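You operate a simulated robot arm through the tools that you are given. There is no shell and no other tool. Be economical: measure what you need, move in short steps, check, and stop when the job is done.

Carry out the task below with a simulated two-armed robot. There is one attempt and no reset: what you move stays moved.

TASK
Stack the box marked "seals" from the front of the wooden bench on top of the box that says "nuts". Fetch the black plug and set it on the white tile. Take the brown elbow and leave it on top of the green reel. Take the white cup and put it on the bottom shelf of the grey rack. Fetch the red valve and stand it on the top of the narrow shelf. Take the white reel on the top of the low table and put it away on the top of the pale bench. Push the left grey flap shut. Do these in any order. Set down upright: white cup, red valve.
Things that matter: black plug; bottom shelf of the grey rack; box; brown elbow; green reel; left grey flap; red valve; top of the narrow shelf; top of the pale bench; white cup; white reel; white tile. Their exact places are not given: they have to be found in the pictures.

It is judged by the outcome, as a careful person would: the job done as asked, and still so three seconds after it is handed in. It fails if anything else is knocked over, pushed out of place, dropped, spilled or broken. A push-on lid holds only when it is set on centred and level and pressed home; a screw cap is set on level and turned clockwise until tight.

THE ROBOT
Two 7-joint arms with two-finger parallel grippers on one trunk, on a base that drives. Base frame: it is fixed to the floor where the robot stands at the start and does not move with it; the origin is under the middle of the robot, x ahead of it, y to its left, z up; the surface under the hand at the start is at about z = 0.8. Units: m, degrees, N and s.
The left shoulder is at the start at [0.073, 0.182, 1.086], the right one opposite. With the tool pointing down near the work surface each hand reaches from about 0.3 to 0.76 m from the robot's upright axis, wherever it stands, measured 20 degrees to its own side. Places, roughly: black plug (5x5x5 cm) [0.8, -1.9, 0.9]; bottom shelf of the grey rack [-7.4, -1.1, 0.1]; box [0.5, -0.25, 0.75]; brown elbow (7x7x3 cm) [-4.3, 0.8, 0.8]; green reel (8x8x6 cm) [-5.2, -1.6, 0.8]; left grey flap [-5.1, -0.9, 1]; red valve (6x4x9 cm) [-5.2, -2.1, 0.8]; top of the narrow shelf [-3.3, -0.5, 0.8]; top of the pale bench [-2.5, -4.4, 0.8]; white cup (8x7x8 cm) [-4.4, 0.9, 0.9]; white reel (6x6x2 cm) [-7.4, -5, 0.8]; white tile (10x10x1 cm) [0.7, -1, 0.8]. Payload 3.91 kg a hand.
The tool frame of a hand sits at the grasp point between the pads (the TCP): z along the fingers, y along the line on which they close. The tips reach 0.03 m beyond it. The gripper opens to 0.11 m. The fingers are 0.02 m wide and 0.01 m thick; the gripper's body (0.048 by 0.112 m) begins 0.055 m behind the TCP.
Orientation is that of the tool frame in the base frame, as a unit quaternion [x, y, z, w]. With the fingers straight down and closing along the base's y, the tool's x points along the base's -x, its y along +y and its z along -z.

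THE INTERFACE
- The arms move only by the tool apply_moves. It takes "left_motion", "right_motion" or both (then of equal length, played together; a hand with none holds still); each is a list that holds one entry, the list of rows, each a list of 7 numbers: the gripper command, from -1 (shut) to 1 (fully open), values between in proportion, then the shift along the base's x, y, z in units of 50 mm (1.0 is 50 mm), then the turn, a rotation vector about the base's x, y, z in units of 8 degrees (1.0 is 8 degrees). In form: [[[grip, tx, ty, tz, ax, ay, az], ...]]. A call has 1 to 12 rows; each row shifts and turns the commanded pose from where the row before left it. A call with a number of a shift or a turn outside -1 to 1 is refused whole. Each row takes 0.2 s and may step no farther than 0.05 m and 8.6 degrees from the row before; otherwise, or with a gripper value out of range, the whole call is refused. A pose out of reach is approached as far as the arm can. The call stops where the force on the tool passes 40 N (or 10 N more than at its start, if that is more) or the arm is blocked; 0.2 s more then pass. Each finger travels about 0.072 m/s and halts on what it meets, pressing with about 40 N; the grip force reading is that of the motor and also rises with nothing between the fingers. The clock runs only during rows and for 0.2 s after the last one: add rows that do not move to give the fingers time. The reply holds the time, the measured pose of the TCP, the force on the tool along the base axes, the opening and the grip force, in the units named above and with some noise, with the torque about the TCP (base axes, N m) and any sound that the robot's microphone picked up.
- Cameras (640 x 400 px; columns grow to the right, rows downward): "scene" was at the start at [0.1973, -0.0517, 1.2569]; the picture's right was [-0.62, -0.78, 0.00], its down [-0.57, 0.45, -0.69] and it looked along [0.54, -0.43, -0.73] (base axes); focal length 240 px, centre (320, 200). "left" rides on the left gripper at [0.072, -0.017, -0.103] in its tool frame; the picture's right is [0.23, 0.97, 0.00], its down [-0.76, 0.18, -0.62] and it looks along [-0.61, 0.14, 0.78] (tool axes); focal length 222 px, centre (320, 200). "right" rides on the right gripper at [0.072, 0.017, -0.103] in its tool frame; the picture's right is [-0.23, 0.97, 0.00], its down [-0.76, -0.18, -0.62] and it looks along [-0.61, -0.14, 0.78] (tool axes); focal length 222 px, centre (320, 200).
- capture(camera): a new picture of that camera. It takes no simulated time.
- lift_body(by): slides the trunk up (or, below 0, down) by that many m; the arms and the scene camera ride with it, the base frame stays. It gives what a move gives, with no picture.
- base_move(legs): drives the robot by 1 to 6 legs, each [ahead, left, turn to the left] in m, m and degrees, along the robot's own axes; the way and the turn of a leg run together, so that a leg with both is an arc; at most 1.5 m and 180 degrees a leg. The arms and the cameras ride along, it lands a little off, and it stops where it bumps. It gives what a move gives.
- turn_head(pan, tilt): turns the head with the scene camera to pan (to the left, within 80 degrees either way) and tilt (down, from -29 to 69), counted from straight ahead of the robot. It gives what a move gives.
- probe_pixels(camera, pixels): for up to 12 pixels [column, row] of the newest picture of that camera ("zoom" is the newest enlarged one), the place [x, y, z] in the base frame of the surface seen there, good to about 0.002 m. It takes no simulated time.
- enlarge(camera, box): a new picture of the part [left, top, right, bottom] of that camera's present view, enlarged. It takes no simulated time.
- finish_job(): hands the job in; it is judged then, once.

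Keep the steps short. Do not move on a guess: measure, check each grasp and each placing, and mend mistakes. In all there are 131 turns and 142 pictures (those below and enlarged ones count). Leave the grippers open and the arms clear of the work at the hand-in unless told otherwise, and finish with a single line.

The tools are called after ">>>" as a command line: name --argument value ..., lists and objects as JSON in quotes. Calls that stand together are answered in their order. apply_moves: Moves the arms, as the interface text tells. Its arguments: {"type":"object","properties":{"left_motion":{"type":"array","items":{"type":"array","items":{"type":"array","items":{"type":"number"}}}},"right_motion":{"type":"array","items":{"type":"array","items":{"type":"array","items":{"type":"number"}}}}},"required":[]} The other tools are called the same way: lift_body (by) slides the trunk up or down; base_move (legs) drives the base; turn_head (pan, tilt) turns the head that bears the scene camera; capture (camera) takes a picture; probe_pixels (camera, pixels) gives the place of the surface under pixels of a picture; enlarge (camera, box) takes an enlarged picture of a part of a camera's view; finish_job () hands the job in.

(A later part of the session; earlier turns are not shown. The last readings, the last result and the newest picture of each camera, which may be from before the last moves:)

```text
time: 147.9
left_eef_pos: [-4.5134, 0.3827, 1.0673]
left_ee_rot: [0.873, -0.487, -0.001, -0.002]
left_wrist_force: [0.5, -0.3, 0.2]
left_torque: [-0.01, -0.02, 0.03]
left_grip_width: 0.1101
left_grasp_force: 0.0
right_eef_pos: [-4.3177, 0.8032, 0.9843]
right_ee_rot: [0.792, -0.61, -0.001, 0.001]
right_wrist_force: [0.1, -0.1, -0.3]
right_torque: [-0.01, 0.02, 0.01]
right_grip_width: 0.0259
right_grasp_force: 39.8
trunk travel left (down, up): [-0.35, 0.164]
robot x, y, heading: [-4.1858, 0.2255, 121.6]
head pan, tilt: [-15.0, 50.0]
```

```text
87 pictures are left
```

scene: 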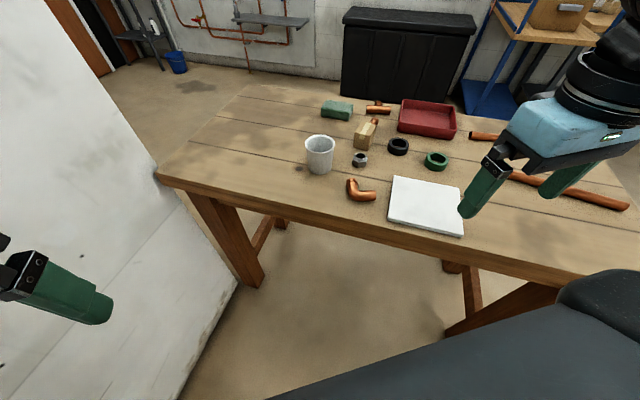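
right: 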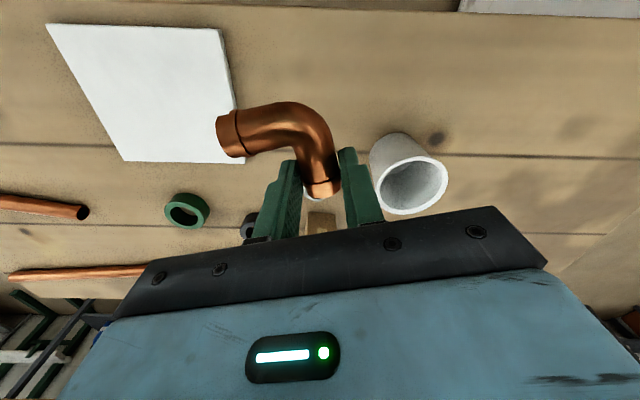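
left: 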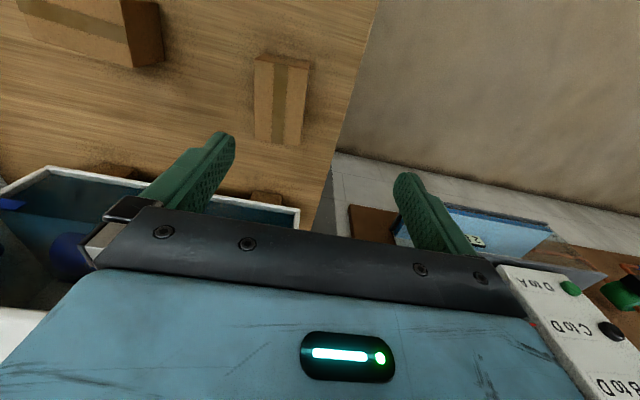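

Elbow held. Retract the right hand; and peek over the partition toward the grey rack (pan 80) to decide how the cup must be held.

>>> apply_moves --right_motion '[[[-1, 0.68, -0.52, 0.2, 0, 0, 0], [-1, 0.68, -0.52, 0.2, 0, 0, 0], [-1, 0.68, -0.52, 0.2, 0, 0, 0], [-1, 0.68, -0.52, 0.2, 0, 0, 0], [-1, 0.68, -0.52, 0.2, 0, 0, 0], [-1, 0.68, -0.52, 0.2, 0, 0, 0], [-1, 0.68, -0.52, 0.2, 0, 0, 0], [-1, 0, 0, 0, 0, 0, 0]]]'

>>> turn_head --pan 75 --tilt 15

>>> capture --camera "scene"

```text
time: 149.7
left_eef_pos: [-4.5156, 0.3837, 1.0684]
left_ee_rot: [0.873, -0.488, -0.001, -0.001]
left_wrist_force: [-0.1, 1.4, 0.7]
left_torque: [0.0, 0.0, 0.04]
left_grip_width: 0.1099
left_grasp_force: 0.0
right_eef_pos: [-4.081, 0.6224, 1.0519]
right_ee_rot: [0.792, -0.61, 0.0, 0.001]
right_wrist_force: [-0.5, -0.4, -0.9]
right_torque: [0.03, 0.0, -0.04]
right_grip_width: 0.0258
right_grasp_force: 40.1
trunk travel left (down, up): [-0.35, 0.164]
robot x, y, heading: [-4.186, 0.2232, 121.7]
head pan, tilt: [-15.0, 50.0]
```

```text
time: 151.4
left_eef_pos: [-4.5155, 0.3827, 1.0685]
left_ee_rot: [0.874, -0.487, 0.0, 0.0]
left_wrist_force: [0.5, -0.8, 0.9]
left_torque: [-0.01, -0.01, 0.0]
left_grip_width: 0.11
left_grasp_force: 0.0
right_eef_pos: [-4.08, 0.6234, 1.0527]
right_ee_rot: [0.792, -0.611, -0.001, 0.0]
right_wrist_force: [0.2, -0.8, -0.9]
right_torque: [-0.04, 0.01, 0.01]
right_grip_width: 0.0258
right_grasp_force: 39.5
trunk travel left (down, up): [-0.35, 0.164]
robot x, y, heading: [-4.1875, 0.2318, 121.5]
head pan, tilt: [75.0, 15.0]
```

```text
86 pictures are left
```

scene: 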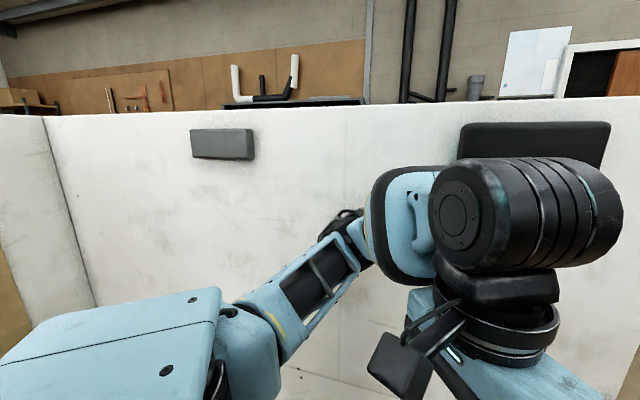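

The rack is hidden, so I'll hold the cup with the tool pitched 45° — usable under a shelf. Turn the base to heading ≈82° so the cup is on the left hand's side.

>>> base_move --legs '[[0, 0, -40]]'

>>> turn_head --pan 20 --tilt 50

>>> capture --camera "scene"

```text
time: 153.6
left_eef_pos: [-4.3363, 0.5567, 1.0683]
left_ee_rot: [-0.655, 0.756, 0.001, 0.001]
left_wrist_force: [-0.4, -0.6, -0.4]
left_torque: [0.01, 0.01, 0.01]
left_grip_width: 0.1101
left_grasp_force: 0.0
right_eef_pos: [-3.8494, 0.4632, 1.0531]
right_ee_rot: [-0.536, 0.844, 0.001, 0.0]
right_wrist_force: [-0.4, 0.1, -0.5]
right_torque: [0.01, -0.02, -0.02]
right_grip_width: 0.0259
right_grasp_force: 39.7
trunk travel left (down, up): [-0.35, 0.164]
robot x, y, heading: [-4.1867, 0.2221, 81.6]
head pan, tilt: [75.0, 15.0]
```

```text
time: 154.9
left_eef_pos: [-4.3371, 0.5567, 1.0688]
left_ee_rot: [-0.655, 0.756, 0.001, 0.001]
left_wrist_force: [0.5, 1.1, 0.1]
left_torque: [0.03, 0.0, 0.0]
left_grip_width: 0.1099
left_grasp_force: 0.1
right_eef_pos: [-3.8485, 0.4634, 1.0535]
right_ee_rot: [-0.535, 0.845, 0.001, 0.0]
right_wrist_force: [0.5, -0.7, 0.4]
right_torque: [0.02, -0.02, -0.01]
right_grip_width: 0.0257
right_grasp_force: 39.3
trunk travel left (down, up): [-0.35, 0.164]
robot x, y, heading: [-4.1851, 0.2293, 81.6]
head pan, tilt: [20.0, 50.0]
```

```text
85 pictures are left
```

scene: 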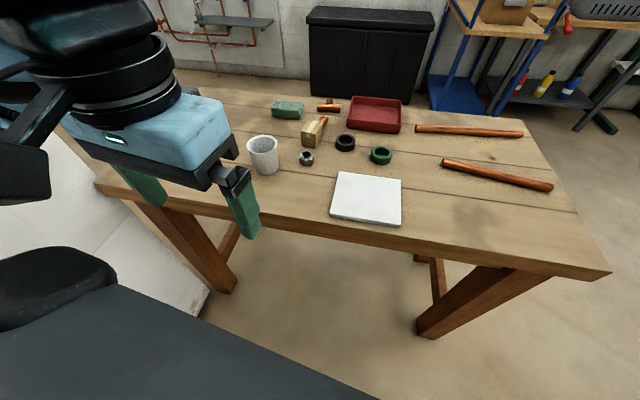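

Pitch the left hand 45° forward and move to a pre-grasp point behind/above the cup.

>>> apply_moves --left_motion '[[[1, 0, 0, 0, 0.93, -0.137, 0], [1, 0, 0, 0, 0.93, -0.137, 0], [1, -0.27, 0.71, -0.3, 0.93, -0.137, 0], [1, -0.27, 0.71, -0.3, 0.93, -0.137, 0], [1, -0.27, 0.71, -0.3, 0.93, -0.137, 0], [1, -0.27, 0.71, -0.35, 0.93, -0.137, 0], [1, -0.27, 0.71, -0.4, 0, 0, 0], [1, -0.27, 0.71, -0.47, 0, 0, 0], [1, 0, 0, 0, 0, 0, 0]]]'

>>> capture --camera "scene"

>>> capture --camera "left"

```text
time: 155.5
left_eef_pos: [-4.3355, 0.5616, 1.0736]
left_ee_rot: [-0.65, 0.749, 0.079, 0.098]
left_wrist_force: [-5.0, 1.8, 6.0]
left_torque: [-0.7, -0.47, -0.5]
left_grip_width: 0.11
left_grasp_force: 0.0
left hand out of reach, approached as far as the arm can: row 2, 3
right_eef_pos: [-3.8502, 0.462, 1.0529]
right_ee_rot: [-0.536, 0.844, 0.001, -0.001]
right_wrist_force: [-0.2, -0.6, -0.8]
right_torque: [-0.01, 0.0, -0.04]
right_grip_width: 0.0259
right_grasp_force: 39.8
trunk travel left (down, up): [-0.35, 0.164]
robot x, y, heading: [-4.185, 0.2261, 81.6]
head pan, tilt: [20.0, 50.0]
stopped in row 3 (left hand): the force on the tool passed its limit at 58 N (the readings are from after the stop); the commanded pose is now the measured one
```

```text
84 pictures are left
```

scene: 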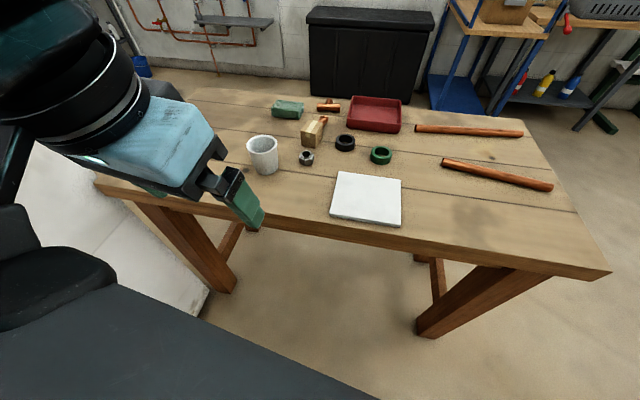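

```text
83 pictures are left
```

left: 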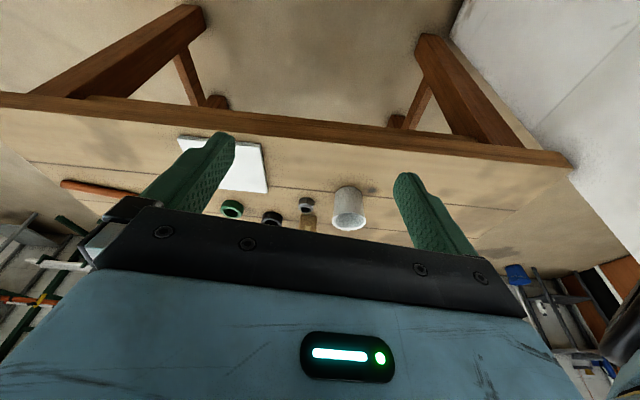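

The wrist got too near my own chest. First extend forward, then pitch.

>>> apply_moves --left_motion '[[[1, 0, 0.7, 0, 0, 0, 0], [1, -0.2, 0.8, 0, 0, 0, 0], [1, -0.3, 0.8, 0, 0, 0, 0], [1, -0.3, 0.8, 0, 0, 0, 0], [1, -0.3, 0.6, 0, 0.93, -0.137, 0], [1, 0, 0, 0, 0.93, -0.137, 0], [1, 0, 0, 0, 0.93, -0.137, 0], [1, 0, 0, 0, 0.93, -0.137, 0], [1, 0, 0, 0, 0, 0, 0]]]'

>>> capture --camera "scene"

```text
time: 157.5
left_eef_pos: [-4.3893, 0.7466, 1.0724]
left_ee_rot: [-0.606, 0.699, 0.244, 0.29]
left_wrist_force: [-0.6, 0.0, -0.2]
left_torque: [0.01, 0.01, -0.01]
left_grip_width: 0.1101
left_grasp_force: 0.1
right_eef_pos: [-3.8497, 0.4624, 1.053]
right_ee_rot: [-0.535, 0.845, 0.001, 0.0]
right_wrist_force: [0.0, -0.7, 0.0]
right_torque: [0.02, 0.02, -0.04]
right_grip_width: 0.0263
right_grasp_force: 40.3
trunk travel left (down, up): [-0.35, 0.164]
robot x, y, heading: [-4.1848, 0.2247, 81.7]
head pan, tilt: [20.0, 50.0]
```

```text
82 pictures are left
```

scene: 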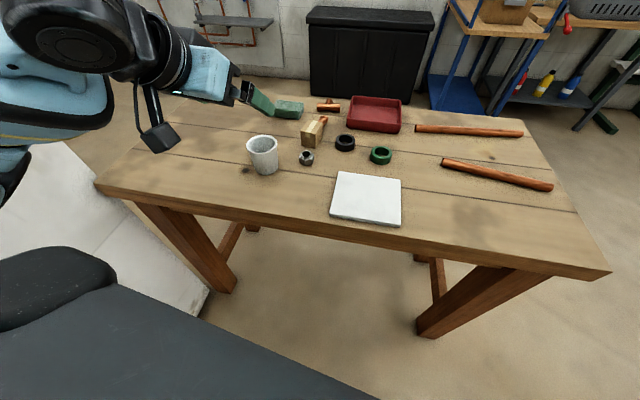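

Tilt is 44.5°. Go to the pre-grasp point and check.

>>> apply_moves --left_motion '[[[1, -0.2, 0.155, -0.73, 0, 0, 0], [1, -0.2, 0.155, -0.73, 0, 0, 0], [1, -0.2, 0.155, -0.73, 0, 0, 0], [1, 0, 0, 0, 0, 0, 0]]]'

>>> capture --camera "left"

>>> enlarge --camera "scene" --box '[160, 60, 340, 200]'

```text
time: 158.5
left_eef_pos: [-4.4203, 0.7697, 0.9649]
left_ee_rot: [-0.606, 0.699, 0.244, 0.29]
left_wrist_force: [0.2, -0.2, 0.6]
left_torque: [0.02, 0.04, 0.01]
left_grip_width: 0.1099
left_grasp_force: 0.0
right_eef_pos: [-3.8486, 0.4635, 1.0524]
right_ee_rot: [-0.536, 0.844, 0.001, 0.0]
right_wrist_force: [0.1, -0.5, 0.4]
right_torque: [-0.02, 0.0, 0.01]
right_grip_width: 0.0259
right_grasp_force: 40.0
trunk travel left (down, up): [-0.35, 0.164]
robot x, y, heading: [-4.186, 0.227, 81.6]
head pan, tilt: [20.0, 50.0]
```

```text
81 pictures are left
```

left: 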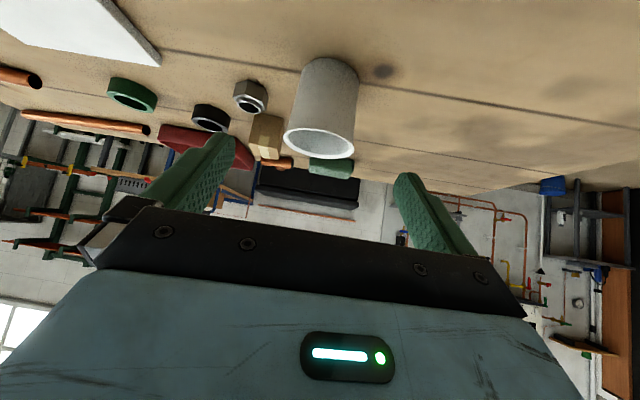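

```text
2.86 times, centred on (250, 130) of scene
```

zoom: 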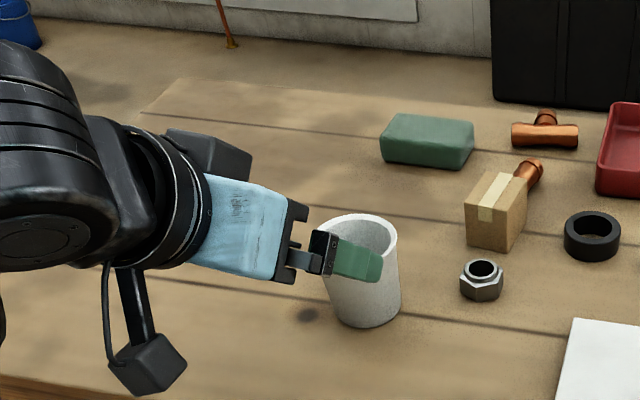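

Aligned; advance along the tool axis to the cup, close.

>>> apply_moves --left_motion '[[[1, 0.092, 0.562, -0.579, 0, 0, 0], [1, 0.092, 0.562, -0.579, 0, 0, 0], [1, 0.092, 0.562, -0.579, 0, 0, 0], [1, 0, 0, 0, 0, 0, 0], [-1, 0, 0, 0, 0, 0, 0], [-1, 0, 0, 0, 0, 0, 0], [-1, 0, 0, 0, 0, 0, 0], [-1, 0, 0, 0, 0, 0, 0]]]'

>>> enlarge --camera "scene" --box '[160, 60, 340, 200]'

```text
time: 160.3
left_eef_pos: [-4.4082, 0.8545, 0.8754]
left_ee_rot: [-0.607, 0.699, 0.244, 0.289]
left_wrist_force: [-0.6, 0.5, 0.7]
left_torque: [0.02, 0.02, 0.03]
left_grip_width: 0.0661
left_grasp_force: 39.9
right_eef_pos: [-3.849, 0.463, 1.0535]
right_ee_rot: [-0.536, 0.844, 0.001, -0.001]
right_wrist_force: [-0.3, 0.1, -1.0]
right_torque: [0.03, -0.01, 0.01]
right_grip_width: 0.0261
right_grasp_force: 39.9
trunk travel left (down, up): [-0.35, 0.164]
robot x, y, heading: [-4.1855, 0.2264, 81.4]
head pan, tilt: [20.0, 50.0]
```

```text
2.86 times, centred on (250, 130) of scene
```

zoom: 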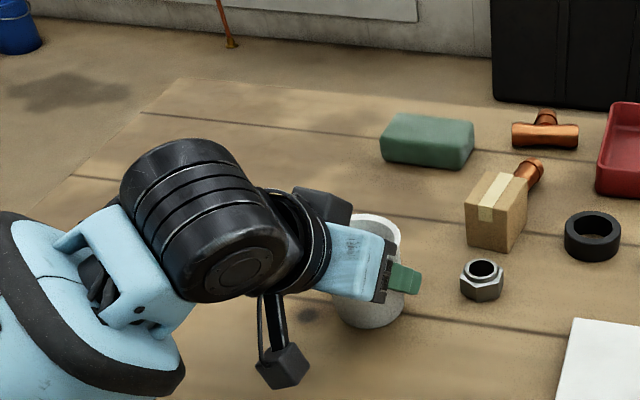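

Cup held (6.6 cm). Lift and pull back; probe the corridor on the far side of the table.

>>> probe_pixels --camera "scene" --pixels '[[320, 92], [415, 97], [310, 20], [430, 20], [440, 105], [475, 125], [230, 20], [560, 110], [210, 60]]'

>>> apply_moves --left_motion '[[[-1, 0, 0, 0.8, 0, 0, 0], [-1, 0, 0, 0.9, 0, 0, 0], [-1, 0, 0, 0.9, 0, 0, 0], [-1, 0, -0.6, 0.6, 0, 0, 0], [-1, 0, -0.8, 0, 0, 0, 0], [-1, 0, -0.8, 0, 0, 0, 0], [-1, 0, 0, 0, 0, 0, 0]]]'

>>> base_move --legs '[[0, -1.1, 0]]'

```text
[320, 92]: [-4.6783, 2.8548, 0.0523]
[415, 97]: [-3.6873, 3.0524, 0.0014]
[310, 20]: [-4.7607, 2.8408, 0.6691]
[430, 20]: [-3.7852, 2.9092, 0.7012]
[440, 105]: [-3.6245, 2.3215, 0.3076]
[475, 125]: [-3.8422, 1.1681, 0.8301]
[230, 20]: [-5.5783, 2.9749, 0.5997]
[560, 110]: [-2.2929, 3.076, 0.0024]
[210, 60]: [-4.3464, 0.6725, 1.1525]
```

```text
time: 161.9
left_eef_pos: [-4.4063, 0.7429, 1.038]
left_ee_rot: [-0.607, 0.699, 0.244, 0.289]
left_wrist_force: [0.1, -1.5, -0.5]
left_torque: [0.04, -0.02, 0.0]
left_grip_width: 0.0659
left_grasp_force: 40.1
right_eef_pos: [-3.8503, 0.4645, 1.0529]
right_ee_rot: [-0.536, 0.844, 0.0, -0.001]
right_wrist_force: [-0.1, 0.8, -0.8]
right_torque: [-0.02, 0.01, -0.01]
right_grip_width: 0.0258
right_grasp_force: 39.7
trunk travel left (down, up): [-0.35, 0.164]
robot x, y, heading: [-4.1861, 0.2303, 81.7]
head pan, tilt: [20.0, 50.0]
```

```text
time: 171.9
left_eef_pos: [-3.3122, 0.5808, 1.0369]
left_ee_rot: [-0.604, 0.701, 0.243, 0.29]
left_wrist_force: [0.8, -0.2, -0.2]
left_torque: [0.0, -0.01, 0.02]
left_grip_width: 0.0656
left_grasp_force: 40.5
right_eef_pos: [-2.7592, 0.2965, 1.0536]
right_ee_rot: [-0.532, 0.847, 0.001, -0.001]
right_wrist_force: [0.0, -0.7, -1.9]
right_torque: [0.0, 0.0, 0.01]
right_grip_width: 0.0261
right_grasp_force: 39.6
trunk travel left (down, up): [-0.35, 0.164]
robot x, y, heading: [-3.0965, 0.0669, 81.3]
head pan, tilt: [20.0, 50.0]
```

Cup and elbow both held. Drive round the table: ahead, turn to face -x, slide right to y≈1.7, go past the partition end.

>>> base_move --legs '[[0.85, 0, 0], [0, 0, 98.7], [0, -0.8, 0], [1.5, 0, 0], [1.0, 0, 0]]'

>>> turn_head --pan 45 --tilt 20

>>> capture --camera "scene"

```text
time: 199.5
left_eef_pos: [-5.9606, 1.3505, 1.0362]
left_ee_rot: [0.926, 0.013, -0.378, 0.0]
left_wrist_force: [0.0, 0.5, -0.3]
left_torque: [-0.03, 0.01, -0.04]
left_grip_width: 0.0652
left_grasp_force: 40.1
right_eef_pos: [-5.7771, 1.9474, 1.0526]
right_ee_rot: [0.991, -0.135, 0.0, 0.001]
right_wrist_force: [-0.2, 0.6, 0.1]
right_torque: [0.02, 0.01, 0.01]
right_grip_width: 0.0259
right_grasp_force: 40.4
trunk travel left (down, up): [-0.35, 0.164]
robot x, y, heading: [-5.485, 1.657, -178.8]
head pan, tilt: [20.0, 50.0]
```

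```text
time: 200.4
left_eef_pos: [-5.9606, 1.35, 1.0364]
left_ee_rot: [0.925, 0.013, -0.379, 0.0]
left_wrist_force: [-0.7, -0.5, -0.2]
left_torque: [-0.02, -0.05, 0.0]
left_grip_width: 0.0652
left_grasp_force: 39.7
right_eef_pos: [-5.7779, 1.9466, 1.0534]
right_ee_rot: [0.991, -0.136, 0.0, 0.001]
right_wrist_force: [0.0, 0.1, 0.4]
right_torque: [0.0, 0.03, 0.04]
right_grip_width: 0.0261
right_grasp_force: 39.7
trunk travel left (down, up): [-0.35, 0.164]
robot x, y, heading: [-5.4848, 1.6589, -178.7]
head pan, tilt: [45.0, 20.0]
```

```text
78 pictures are left
```

scene: 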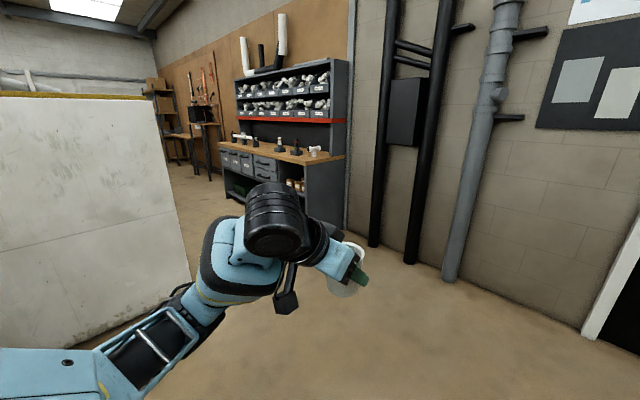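

The grey rack with bins and an open bottom shelf is at (285,160). Enlarge and probe.

>>> enlarge --camera "scene" --box '[180, 40, 370, 230]'

>>> probe_pixels --camera "scene" --pixels '[[305, 160], [345, 155], [220, 145], [232, 190], [300, 185], [310, 215], [200, 170], [165, 110], [190, 280], [140, 95]]'

```text
2.11 times, centred on (275, 135) of scene
```

zoom: 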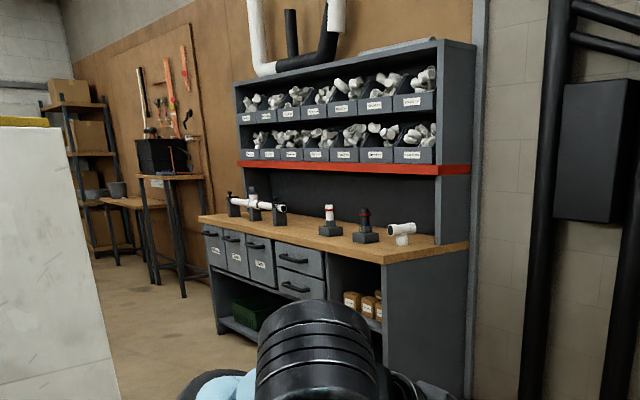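

```text
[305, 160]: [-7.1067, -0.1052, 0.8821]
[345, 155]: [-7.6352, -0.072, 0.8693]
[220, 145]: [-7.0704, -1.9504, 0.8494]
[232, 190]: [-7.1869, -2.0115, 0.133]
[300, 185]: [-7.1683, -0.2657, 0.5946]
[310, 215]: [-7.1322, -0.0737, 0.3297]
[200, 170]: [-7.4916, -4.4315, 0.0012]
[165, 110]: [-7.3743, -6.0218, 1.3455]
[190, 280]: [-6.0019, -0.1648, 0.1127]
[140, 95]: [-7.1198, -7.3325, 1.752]
```

The bottom shelf is at z≈0.13, front x≈-7.1. A second partition ends at about (-6.0,-0.16). I'll drive into the aisle at x≈-6.36 and slide along to y≈-0.9.

>>> base_move --legs '[[0.87, 0, -1.3], [0, 1.3, 0], [0, 1.2, 0]]'

>>> turn_head --pan 0 --tilt 50

>>> capture --camera "scene"

```text
time: 226.7
left_eef_pos: [-6.8737, -1.1478, 1.0369]
left_ee_rot: [0.926, -0.007, -0.378, -0.008]
left_wrist_force: [0.6, -0.5, -0.9]
left_torque: [0.01, -0.03, -0.02]
left_grip_width: 0.0649
left_grasp_force: 40.4
right_eef_pos: [-6.6656, -0.5608, 1.0535]
right_ee_rot: [0.988, -0.157, 0.0, 0.002]
right_wrist_force: [-1.3, 0.3, -0.6]
right_torque: [-0.03, 0.01, 0.02]
right_grip_width: 0.026
right_grasp_force: 40.1
trunk travel left (down, up): [-0.35, 0.164]
robot x, y, heading: [-6.3867, -0.8637, 179.2]
head pan, tilt: [45.0, 20.0]
```

```text
time: 227.8
left_eef_pos: [-6.8747, -1.148, 1.0375]
left_ee_rot: [0.926, -0.007, -0.378, -0.008]
left_wrist_force: [0.0, -0.5, -0.8]
left_torque: [-0.01, 0.02, 0.0]
left_grip_width: 0.0649
left_grasp_force: 39.8
right_eef_pos: [-6.6658, -0.5599, 1.0521]
right_ee_rot: [0.988, -0.156, -0.001, 0.001]
right_wrist_force: [0.4, 0.2, -0.2]
right_torque: [-0.02, 0.0, 0.0]
right_grip_width: 0.0258
right_grasp_force: 40.2
trunk travel left (down, up): [-0.35, 0.164]
robot x, y, heading: [-6.3867, -0.8654, 178.9]
head pan, tilt: [0.0, 50.0]
```

```text
76 pictures are left
```

scene: 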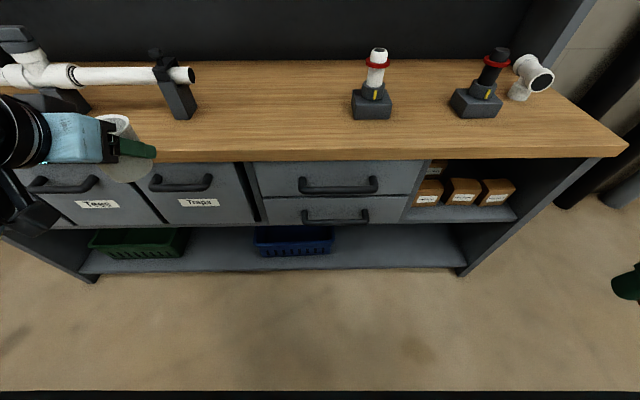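

Bottom shelf is visible with a green and blue crate; space between (220,258) and right (400,255). Measuring.

>>> probe_pixels --camera "scene" --pixels '[[215, 262], [400, 262], [400, 240], [220, 245], [400, 223], [235, 222], [186, 250], [257, 250], [333, 248], [465, 265], [400, 268], [310, 157]]'

>>> enlarge --camera "scene" --box '[80, 190, 480, 290]'

```text
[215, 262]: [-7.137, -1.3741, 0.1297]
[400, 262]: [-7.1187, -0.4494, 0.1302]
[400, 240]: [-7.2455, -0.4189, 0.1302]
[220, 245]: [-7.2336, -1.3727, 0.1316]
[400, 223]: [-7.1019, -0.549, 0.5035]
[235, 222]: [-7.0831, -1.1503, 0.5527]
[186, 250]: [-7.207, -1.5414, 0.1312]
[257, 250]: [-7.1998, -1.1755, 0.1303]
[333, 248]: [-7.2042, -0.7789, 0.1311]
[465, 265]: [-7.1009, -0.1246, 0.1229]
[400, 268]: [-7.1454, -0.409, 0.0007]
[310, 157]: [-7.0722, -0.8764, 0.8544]
```

```text
1.60 times, centred on (280, 240) of scene
```

zoom: 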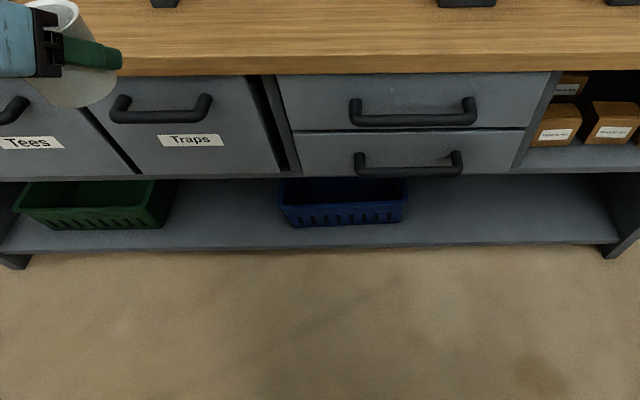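

Shelf top z=0.131, clearance up to ≈0.5, gap between crates y −1.54…−1.18. Target (-7.2,-1.36). Slide left 0.22 m and lower the trunk fully.

>>> base_move --legs '[[0, 0.21, 1]]'

>>> lift_body --by -0.34

>>> apply_moves --left_motion '[[[-1, 0, 0, -0.9, 0, 0, 0], [-1, 0, 0, -0.9, 0, 0, 0], [-1, 0, 0, -0.9, 0, 0, 0], [-1, 0, 0, -0.9, 0, 0, 0], [-1, 0, 0, -0.9, 0, 0, 0], [-1, 0, 0, -0.9, 0, 0, 0], [-1, 0, 0, 0, 0, 0, 0]]]'

```text
time: 230.2
left_eef_pos: [-6.8707, -1.3637, 1.0382]
left_ee_rot: [0.926, 0.001, -0.378, -0.004]
left_wrist_force: [0.0, -0.4, -0.4]
left_torque: [-0.03, -0.02, -0.01]
left_grip_width: 0.065
left_grasp_force: 39.7
right_eef_pos: [-6.6738, -0.7716, 1.054]
right_ee_rot: [0.989, -0.149, 0.0, 0.001]
right_wrist_force: [0.7, -0.7, -0.3]
right_torque: [0.01, 0.03, 0.0]
right_grip_width: 0.0258
right_grasp_force: 39.5
trunk travel left (down, up): [-0.35, 0.164]
robot x, y, heading: [-6.3895, -1.0661, 180.0]
head pan, tilt: [0.0, 50.0]
```

```text
time: 233.6
left_eef_pos: [-6.9089, -1.3642, 0.6476]
left_ee_rot: [0.949, 0.001, -0.316, -0.005]
left_wrist_force: [-0.9, 0.2, -1.4]
left_torque: [0.01, -0.04, 0.03]
left_grip_width: 0.065
left_grasp_force: 39.8
right_eef_pos: [-6.7312, -0.7714, 0.6682]
right_ee_rot: [0.982, -0.148, 0.114, -0.015]
right_wrist_force: [-1.2, 0.4, -0.3]
right_torque: [-0.02, 0.0, 0.01]
right_grip_width: 0.026
right_grasp_force: 39.6
trunk travel left (down, up): [-0.01, 0.504]
robot x, y, heading: [-6.3882, -1.0747, 179.7]
head pan, tilt: [0.0, 50.0]
```

```text
time: 235.2
left_eef_pos: [-6.9126, -1.3645, 0.3763]
left_ee_rot: [0.948, 0.0, -0.318, -0.005]
left_wrist_force: [0.4, -1.3, -0.9]
left_torque: [-0.03, -0.02, 0.02]
left_grip_width: 0.0648
left_grasp_force: 40.5
left hand out of reach, approached as far as the arm can: row 1
right_eef_pos: [-6.7313, -0.7712, 0.6674]
right_ee_rot: [0.982, -0.148, 0.113, -0.015]
right_wrist_force: [-0.1, -0.4, -0.4]
right_torque: [0.02, 0.0, 0.03]
right_grip_width: 0.0257
right_grasp_force: 40.2
trunk travel left (down, up): [-0.01, 0.504]
robot x, y, heading: [-6.3866, -1.0698, 179.6]
head pan, tilt: [0.0, 50.0]
```

The trunk leaning changed the tilt by ~7°; I correct it (+7.4°) and lower to z≈0.24.

>>> apply_moves --left_motion '[[[-1, 0.2, 0, 0, 0, 0.92, 0], [-1, 0.2, 0, -0.9, 0, 0, 0], [-1, 0.2, 0, -0.9, 0, 0, 0], [-1, 0, 0, -0.9, 0, 0, 0], [-1, 0, 0, 0, 0, 0, 0]]]'

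>>> turn_head --pan 20 --tilt 45

>>> capture --camera "scene"

```text
time: 236.4
left_eef_pos: [-6.8824, -1.3647, 0.2408]
left_ee_rot: [0.926, 0.0, -0.378, -0.005]
left_wrist_force: [0.4, -1.0, -0.5]
left_torque: [0.02, 0.01, -0.02]
left_grip_width: 0.0647
left_grasp_force: 40.2
right_eef_pos: [-6.7303, -0.771, 0.6679]
right_ee_rot: [0.982, -0.148, 0.113, -0.015]
right_wrist_force: [0.0, 0.1, -0.7]
right_torque: [-0.04, 0.02, 0.01]
right_grip_width: 0.0261
right_grasp_force: 39.9
trunk travel left (down, up): [-0.01, 0.504]
robot x, y, heading: [-6.3915, -1.0701, 179.8]
head pan, tilt: [0.0, 50.0]
```

```text
time: 237.2
left_eef_pos: [-6.8829, -1.3647, 0.2423]
left_ee_rot: [0.926, 0.0, -0.377, -0.005]
left_wrist_force: [0.5, -0.5, -0.8]
left_torque: [-0.01, 0.02, 0.01]
left_grip_width: 0.0649
left_grasp_force: 40.0
right_eef_pos: [-6.7298, -0.7724, 0.6689]
right_ee_rot: [0.982, -0.148, 0.113, -0.015]
right_wrist_force: [0.1, -0.5, -1.3]
right_torque: [0.02, 0.02, -0.03]
right_grip_width: 0.0258
right_grasp_force: 40.0
trunk travel left (down, up): [-0.01, 0.504]
robot x, y, heading: [-6.3919, -1.0707, 179.8]
head pan, tilt: [20.0, 45.0]
```

```text
74 pictures are left
```

scene: 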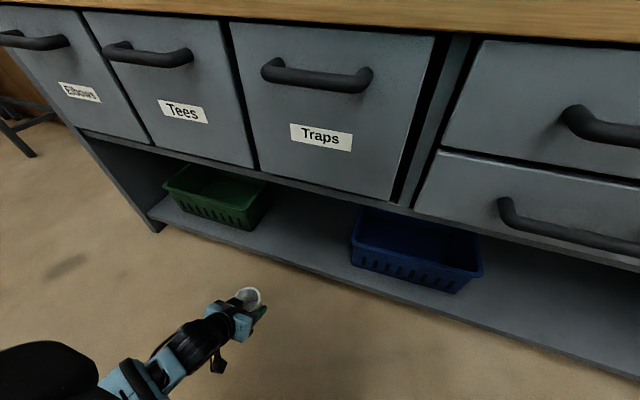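

Drive ahead 0.15 m, then extend the left arm the rest.

>>> base_move --legs '[[0.15, 0, 0]]'

>>> apply_moves --left_motion '[[[-1, -0.8, 0, 0, 0, 0, 0], [-1, -0.8, 0, 0, 0, 0, 0], [-1, -0.8, 0, 0, 0, 0, 0], [-1, -0.8, 0, 0, 0, 0, 0], [-1, 0, 0, 0, 0, 0, 0]]]'

>>> capture --camera "scene"

```text
time: 238.6
left_eef_pos: [-7.0307, -1.3643, 0.2409]
left_ee_rot: [0.926, 0.0, -0.376, -0.005]
left_wrist_force: [1.1, -0.2, -0.1]
left_torque: [-0.06, -0.01, 0.04]
left_grip_width: 0.0647
left_grasp_force: 39.8
right_eef_pos: [-6.88, -0.7719, 0.6687]
right_ee_rot: [0.982, -0.148, 0.113, -0.016]
right_wrist_force: [-0.1, 0.4, -0.5]
right_torque: [0.01, 0.0, 0.0]
right_grip_width: 0.0257
right_grasp_force: 39.3
trunk travel left (down, up): [-0.01, 0.504]
robot x, y, heading: [-6.5394, -1.0697, 179.9]
head pan, tilt: [20.0, 45.0]
```

```text
time: 239.8
left_eef_pos: [-7.1899, -1.3635, 0.241]
left_ee_rot: [0.926, -0.001, -0.377, -0.005]
left_wrist_force: [0.3, -0.5, -0.1]
left_torque: [-0.03, -0.01, 0.01]
left_grip_width: 0.0648
left_grasp_force: 39.8
right_eef_pos: [-6.8789, -0.7706, 0.6677]
right_ee_rot: [0.982, -0.148, 0.113, -0.015]
right_wrist_force: [-0.4, -0.8, -0.4]
right_torque: [0.0, 0.0, 0.0]
right_grip_width: 0.026
right_grasp_force: 40.1
trunk travel left (down, up): [-0.01, 0.504]
robot x, y, heading: [-6.5355, -1.0707, 180.0]
head pan, tilt: [20.0, 45.0]
```

```text
73 pictures are left
```

scene: 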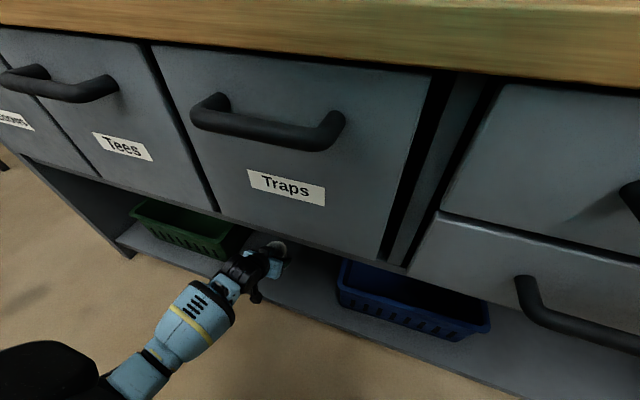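

Lower onto the shelf.

>>> apply_moves --left_motion '[[[-1, 0, 0, -0.7, 0, 0, 0], [-1, 0, 0, -0.4, 0, 0, 0], [-1, 0, 0, -0.1, 0, 0, 0], [-1, 0, 0, -0.06, 0, 0, 0], [-1, 0, 0, 0, 0, 0, 0]]]'

>>> enlarge --camera "scene" --box '[200, 200, 340, 310]'

```text
time: 241.0
left_eef_pos: [-7.1896, -1.3636, 0.1771]
left_ee_rot: [0.926, 0.001, -0.377, -0.004]
left_wrist_force: [0.6, 0.0, -0.7]
left_torque: [-0.01, 0.02, -0.01]
left_grip_width: 0.0649
left_grasp_force: 40.0
right_eef_pos: [-6.8791, -0.772, 0.6676]
right_ee_rot: [0.982, -0.147, 0.114, -0.015]
right_wrist_force: [0.1, 0.0, 0.2]
right_torque: [-0.01, 0.0, -0.01]
right_grip_width: 0.0259
right_grasp_force: 39.9
trunk travel left (down, up): [-0.01, 0.504]
robot x, y, heading: [-6.5408, -1.0696, 179.9]
head pan, tilt: [20.0, 45.0]
```

```text
3.64 times, centred on (270, 255) of scene
```

zoom: 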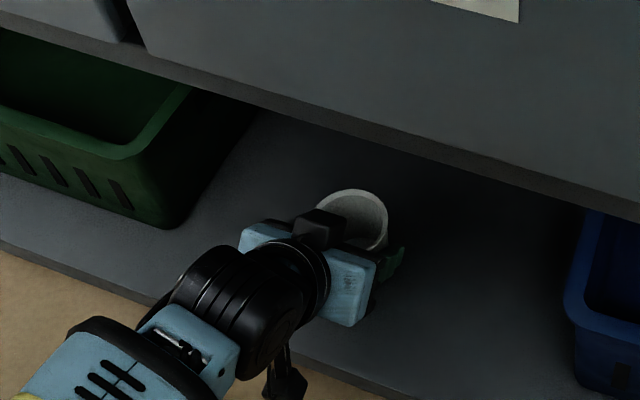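

Not yet touching. Lower in small steps.

>>> apply_moves --left_motion '[[[-1, 0, 0, -0.03, 0, 0, 0], [-1, 0, 0, -0.03, 0, 0, 0], [-1, 0, 0, 0, 0, 0, 0]]]'

```text
time: 241.8
left_eef_pos: [-7.1905, -1.3648, 0.1755]
left_ee_rot: [0.926, -0.001, -0.377, -0.006]
left_wrist_force: [0.2, 0.2, -0.6]
left_torque: [0.01, -0.01, -0.01]
left_grip_width: 0.065
left_grasp_force: 40.0
right_eef_pos: [-6.88, -0.7716, 0.6677]
right_ee_rot: [0.982, -0.148, 0.114, -0.016]
right_wrist_force: [-0.1, -0.3, -0.1]
right_torque: [0.02, 0.04, 0.02]
right_grip_width: 0.0263
right_grasp_force: 39.8
trunk travel left (down, up): [-0.01, 0.504]
robot x, y, heading: [-6.5363, -1.0731, 179.7]
head pan, tilt: [20.0, 45.0]
```

>>> apply_moves --left_motion '[[[-1, 0, 0, -0.04, 0, 0, 0], [-1, 0, 0, -0.04, 0, 0, 0], [-1, 0, 0, 0, 0, 0, 0]]]'

>>> capture --camera "left"

```text
time: 242.6
left_eef_pos: [-7.1911, -1.3654, 0.1731]
left_ee_rot: [0.926, 0.0, -0.379, -0.005]
left_wrist_force: [0.6, 0.0, 9.5]
left_torque: [-0.27, 0.07, 0.03]
left_grip_width: 0.0647
left_grasp_force: 39.7
right_eef_pos: [-6.8781, -0.7701, 0.6686]
right_ee_rot: [0.983, -0.147, 0.112, -0.015]
right_wrist_force: [-0.3, -0.1, -0.4]
right_torque: [0.01, 0.04, -0.04]
right_grip_width: 0.0255
right_grasp_force: 39.2
trunk travel left (down, up): [-0.01, 0.504]
robot x, y, heading: [-6.5372, -1.0697, 179.8]
head pan, tilt: [20.0, 45.0]
```

```text
71 pictures are left
```

left: 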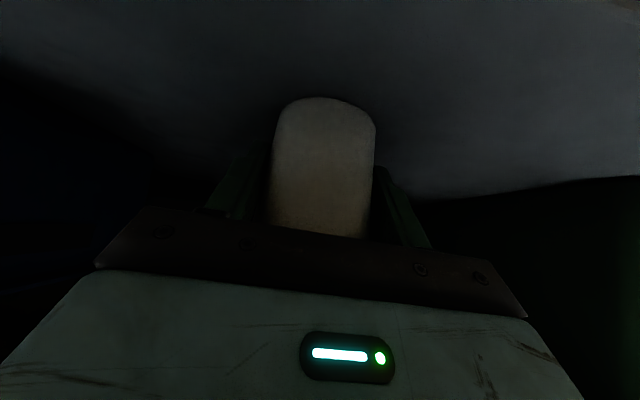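

Contact (9.5 N). Open and withdraw along the tool axis.

>>> apply_moves --left_motion '[[[0.5, 0, 0, 0.01, 0, 0, 0], [1, 0, 0, 0, 0, 0, 0], [1, 0, 0, 0, 0, 0, 0], [1, 0, 0, 0, 0, 0, 0], [1, 0.6, 0, 0.6, 0, 0, 0], [1, 0.6, 0, 0.6, 0, 0, 0], [1, 0.7, 0, 0.2, 0, 0, 0], [1, 0.8, 0, 0, 0, 0, 0], [1, 0.8, 0, 0, 0, 0, 0], [1, 0, 0, 0, 0, 0, 0]]]'

>>> enlarge --camera "scene" --box '[200, 200, 340, 310]'

```text
time: 244.8
left_eef_pos: [-7.014, -1.3651, 0.2444]
left_ee_rot: [0.926, -0.001, -0.377, -0.005]
left_wrist_force: [0.1, 0.4, -0.3]
left_torque: [-0.03, 0.03, 0.01]
left_grip_width: 0.1098
left_grasp_force: 0.0
right_eef_pos: [-6.8793, -0.7707, 0.6672]
right_ee_rot: [0.982, -0.147, 0.113, -0.015]
right_wrist_force: [0.1, 0.3, -0.3]
right_torque: [0.0, -0.01, -0.03]
right_grip_width: 0.0261
right_grasp_force: 40.4
trunk travel left (down, up): [-0.01, 0.504]
robot x, y, heading: [-6.5394, -1.0735, 179.6]
head pan, tilt: [20.0, 45.0]
```

```text
3.64 times, centred on (270, 255) of scene
```

zoom: 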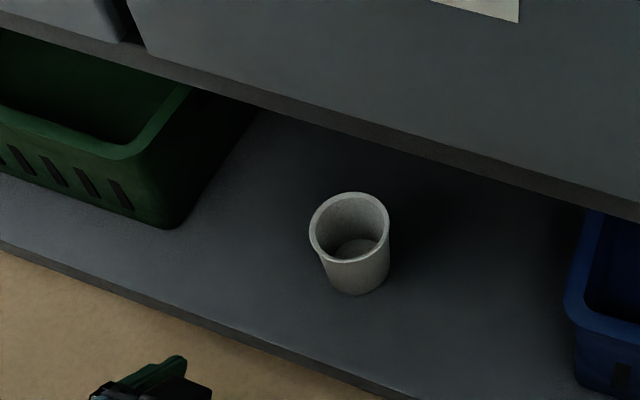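

Cup stands upright on the bottom shelf. Back off, raise the trunk, and level the left hand.

>>> base_move --legs '[[-0.16, 0, 0]]'

>>> lift_body --by 0.34

>>> apply_moves --left_motion '[[[1, 0, 0, 0.9, 0, 0, 0], [1, 0, 0, 0.9, 0, 0, 0], [1, 0, 0, 0.9, 0, 0, 0], [1, 0, 0, 0.9, 0, -0.9, 0], [1, 0, 0, 0.9, 0, -0.9, 0], [1, 0, 0, 0.9, 0, -0.9, 0], [1, 0, 0, 0.9, 0, -0.9, 0], [1, 0, 0, 0.9, 0, -0.9, 0], [1, 0.5, 0, 0.8, 0, -0.5, 0], [1, 0.5, 0, 0, 0, 0, 0], [1, 0.5, 0, 0, 0, 0, 0]]]'

>>> turn_head --pan 75 --tilt 20

>>> capture --camera "scene"

```text
time: 246.2
left_eef_pos: [-6.8574, -1.3637, 0.2439]
left_ee_rot: [0.926, 0.0, -0.377, -0.004]
left_wrist_force: [-0.8, -0.5, 0.3]
left_torque: [0.01, -0.03, -0.03]
left_grip_width: 0.1098
left_grasp_force: 0.1
right_eef_pos: [-6.7214, -0.7723, 0.6679]
right_ee_rot: [0.982, -0.148, 0.113, -0.015]
right_wrist_force: [0.4, -0.3, -0.5]
right_torque: [0.01, 0.04, 0.0]
right_grip_width: 0.0258
right_grasp_force: 39.9
trunk travel left (down, up): [-0.01, 0.504]
robot x, y, heading: [-6.376, -1.07, 179.8]
head pan, tilt: [20.0, 45.0]
```

```text
time: 249.5
left_eef_pos: [-6.8582, -1.3641, 0.583]
left_ee_rot: [0.926, 0.001, -0.377, -0.004]
left_wrist_force: [0.0, 0.3, -0.7]
left_torque: [-0.02, 0.04, -0.01]
left_grip_width: 0.1102
left_grasp_force: 0.0
right_eef_pos: [-6.7215, -0.7722, 1.0083]
right_ee_rot: [0.982, -0.148, 0.113, -0.015]
right_wrist_force: [0.4, -0.7, -0.5]
right_torque: [-0.01, 0.01, 0.01]
right_grip_width: 0.0256
right_grasp_force: 39.7
trunk travel left (down, up): [-0.35, 0.164]
robot x, y, heading: [-6.383, -1.0682, 179.9]
head pan, tilt: [20.0, 45.0]
```

```text
time: 251.9
left_eef_pos: [-6.7823, -1.3649, 0.9824]
left_ee_rot: [0.999, 0.002, -0.037, -0.006]
left_wrist_force: [0.4, 0.0, 0.0]
left_torque: [-0.06, -0.04, 0.04]
left_grip_width: 0.1101
left_grasp_force: 0.0
right_eef_pos: [-6.7203, -0.7727, 1.008]
right_ee_rot: [0.983, -0.148, 0.112, -0.015]
right_wrist_force: [-0.8, -0.3, -0.1]
right_torque: [0.02, 0.03, 0.01]
right_grip_width: 0.026
right_grasp_force: 39.5
trunk travel left (down, up): [-0.35, 0.164]
robot x, y, heading: [-6.382, -1.071, 179.8]
head pan, tilt: [20.0, 45.0]
```

```text
time: 253.2
left_eef_pos: [-6.7826, -1.3641, 0.9819]
left_ee_rot: [0.999, 0.002, -0.038, -0.006]
left_wrist_force: [-0.5, -0.8, -0.1]
left_torque: [0.0, 0.0, 0.0]
left_grip_width: 0.1099
left_grasp_force: 0.2
right_eef_pos: [-6.7205, -0.7719, 1.0067]
right_ee_rot: [0.983, -0.147, 0.113, -0.015]
right_wrist_force: [0.5, 0.8, -0.9]
right_torque: [0.05, 0.01, 0.01]
right_grip_width: 0.0259
right_grasp_force: 40.1
trunk travel left (down, up): [-0.35, 0.164]
robot x, y, heading: [-6.3794, -1.0695, 179.9]
head pan, tilt: [75.0, 20.0]
```

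```text
69 pictures are left
```

scene: 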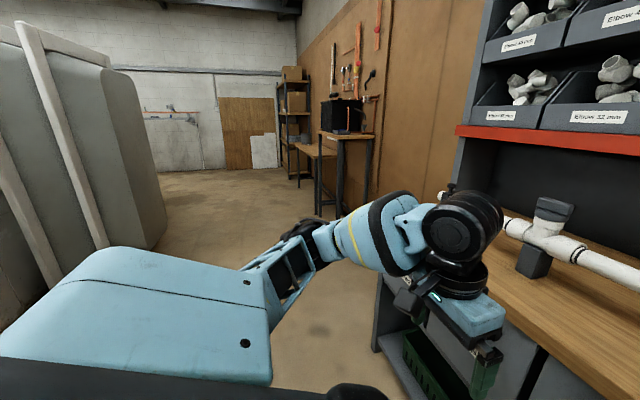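

To my left are grey panels close by; measuring them before turning.

>>> probe_pixels --camera "scene" --pixels '[[20, 200], [60, 150], [120, 200], [155, 150], [10, 120], [80, 60], [165, 220], [345, 195]]'

>>> apply_moves --left_motion '[[[1, 0.5, 0, 0.4, 0, -0.5, 0], [1, 0.5, 0, 0.4, 0, 0, 0], [1, 0.3, 0, 0.4, 0, 0, 0], [1, 0, 0, 0, 0, 0, 0]]]' --right_motion '[[[-1, 0, 0, 0.3, 0, 0.85, 0], [-1, 0, 0, 0.3, 0, 0.78, 0], [-1, 0, 0, 0.3, 0, 0, 0], [-1, 0, 0, 0, 0, 0, 0]]]'

```text
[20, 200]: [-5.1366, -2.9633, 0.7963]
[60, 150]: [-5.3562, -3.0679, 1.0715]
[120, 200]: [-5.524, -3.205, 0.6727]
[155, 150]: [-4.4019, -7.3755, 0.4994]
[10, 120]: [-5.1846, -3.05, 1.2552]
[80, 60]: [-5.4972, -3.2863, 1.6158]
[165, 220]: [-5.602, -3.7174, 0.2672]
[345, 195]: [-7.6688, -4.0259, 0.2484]
```

```text
time: 254.2
left_eef_pos: [-6.7173, -1.3641, 1.0422]
left_ee_rot: [1.0, 0.002, -0.002, -0.003]
left_wrist_force: [-0.3, -0.1, -0.1]
left_torque: [0.01, -0.01, 0.0]
left_grip_width: 0.1101
left_grasp_force: 0.1
right_eef_pos: [-6.7211, -0.772, 1.0522]
right_ee_rot: [0.989, -0.148, 0.001, 0.003]
right_wrist_force: [-0.2, 0.4, -0.2]
right_torque: [-0.02, 0.0, -0.01]
right_grip_width: 0.0261
right_grasp_force: 39.7
trunk travel left (down, up): [-0.35, 0.164]
robot x, y, heading: [-6.3808, -1.0725, 180.0]
head pan, tilt: [75.0, 20.0]
```

Those are 2 m away. Both hands are level now. Turn to face +x and look.

>>> base_move --legs '[[0, 0, 180]]'

>>> turn_head --pan -10 --tilt 25

>>> capture --camera "scene"

```text
time: 261.9
left_eef_pos: [-6.0439, -0.7753, 1.0424]
left_ee_rot: [-0.005, 1.0, -0.004, 0.003]
left_wrist_force: [0.2, 0.1, -1.0]
left_torque: [0.02, 0.01, 0.01]
left_grip_width: 0.11
left_grasp_force: 0.0
right_eef_pos: [-6.0384, -1.3684, 1.0527]
right_ee_rot: [0.145, 0.989, 0.001, 0.0]
right_wrist_force: [-0.8, -0.6, -0.9]
right_torque: [-0.05, -0.02, 0.01]
right_grip_width: 0.0258
right_grasp_force: 39.9
trunk travel left (down, up): [-0.35, 0.164]
robot x, y, heading: [-6.3804, -1.0709, -0.1]
head pan, tilt: [75.0, 20.0]
```

```text
time: 263.5
left_eef_pos: [-6.0451, -0.7756, 1.0437]
left_ee_rot: [-0.005, 1.0, -0.005, 0.003]
left_wrist_force: [-0.9, -0.2, -0.3]
left_torque: [-0.01, 0.01, 0.01]
left_grip_width: 0.1103
left_grasp_force: 0.0
right_eef_pos: [-6.038, -1.3678, 1.052]
right_ee_rot: [0.145, 0.989, 0.002, -0.001]
right_wrist_force: [-0.7, 0.1, -1.0]
right_torque: [-0.04, -0.01, -0.01]
right_grip_width: 0.0256
right_grasp_force: 39.9
trunk travel left (down, up): [-0.35, 0.164]
robot x, y, heading: [-6.3801, -1.0683, 0.5]
head pan, tilt: [-10.0, 25.0]
```

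```text
68 pictures are left
```

scene: 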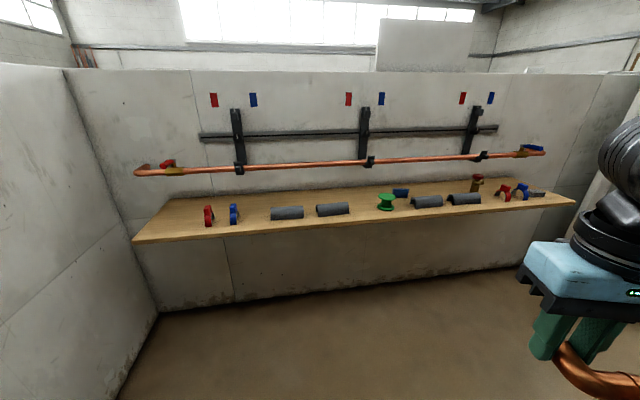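

>>> enlarge --camera "scene" --box '[120, 80, 360, 240]'

>>> enlarge --camera "scene" --box '[360, 130, 580, 240]'

>>> probe_pixels --camera "scene" --pixels '[[214, 100], [237, 150], [387, 200], [475, 180], [505, 192], [522, 192], [209, 215], [135, 240], [570, 203], [370, 163], [349, 98], [130, 350]]'

```text
2.50 times, centred on (240, 160) of scene
```

zoom: 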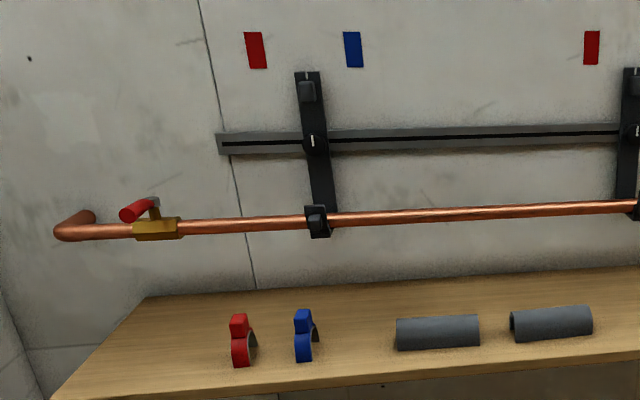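

```text
2.91 times, centred on (470, 185) of scene
```

zoom: 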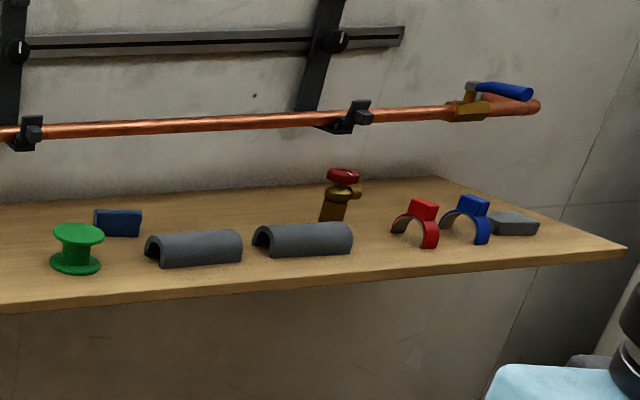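

```text
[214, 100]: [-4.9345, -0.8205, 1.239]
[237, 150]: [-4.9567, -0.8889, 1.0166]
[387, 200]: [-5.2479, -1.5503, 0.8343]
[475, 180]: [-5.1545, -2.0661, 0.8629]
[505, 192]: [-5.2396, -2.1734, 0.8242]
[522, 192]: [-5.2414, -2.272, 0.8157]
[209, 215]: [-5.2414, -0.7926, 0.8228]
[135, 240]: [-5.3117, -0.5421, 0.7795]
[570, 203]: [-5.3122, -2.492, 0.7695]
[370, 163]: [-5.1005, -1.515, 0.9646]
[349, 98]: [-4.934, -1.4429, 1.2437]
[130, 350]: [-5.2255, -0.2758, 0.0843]
```

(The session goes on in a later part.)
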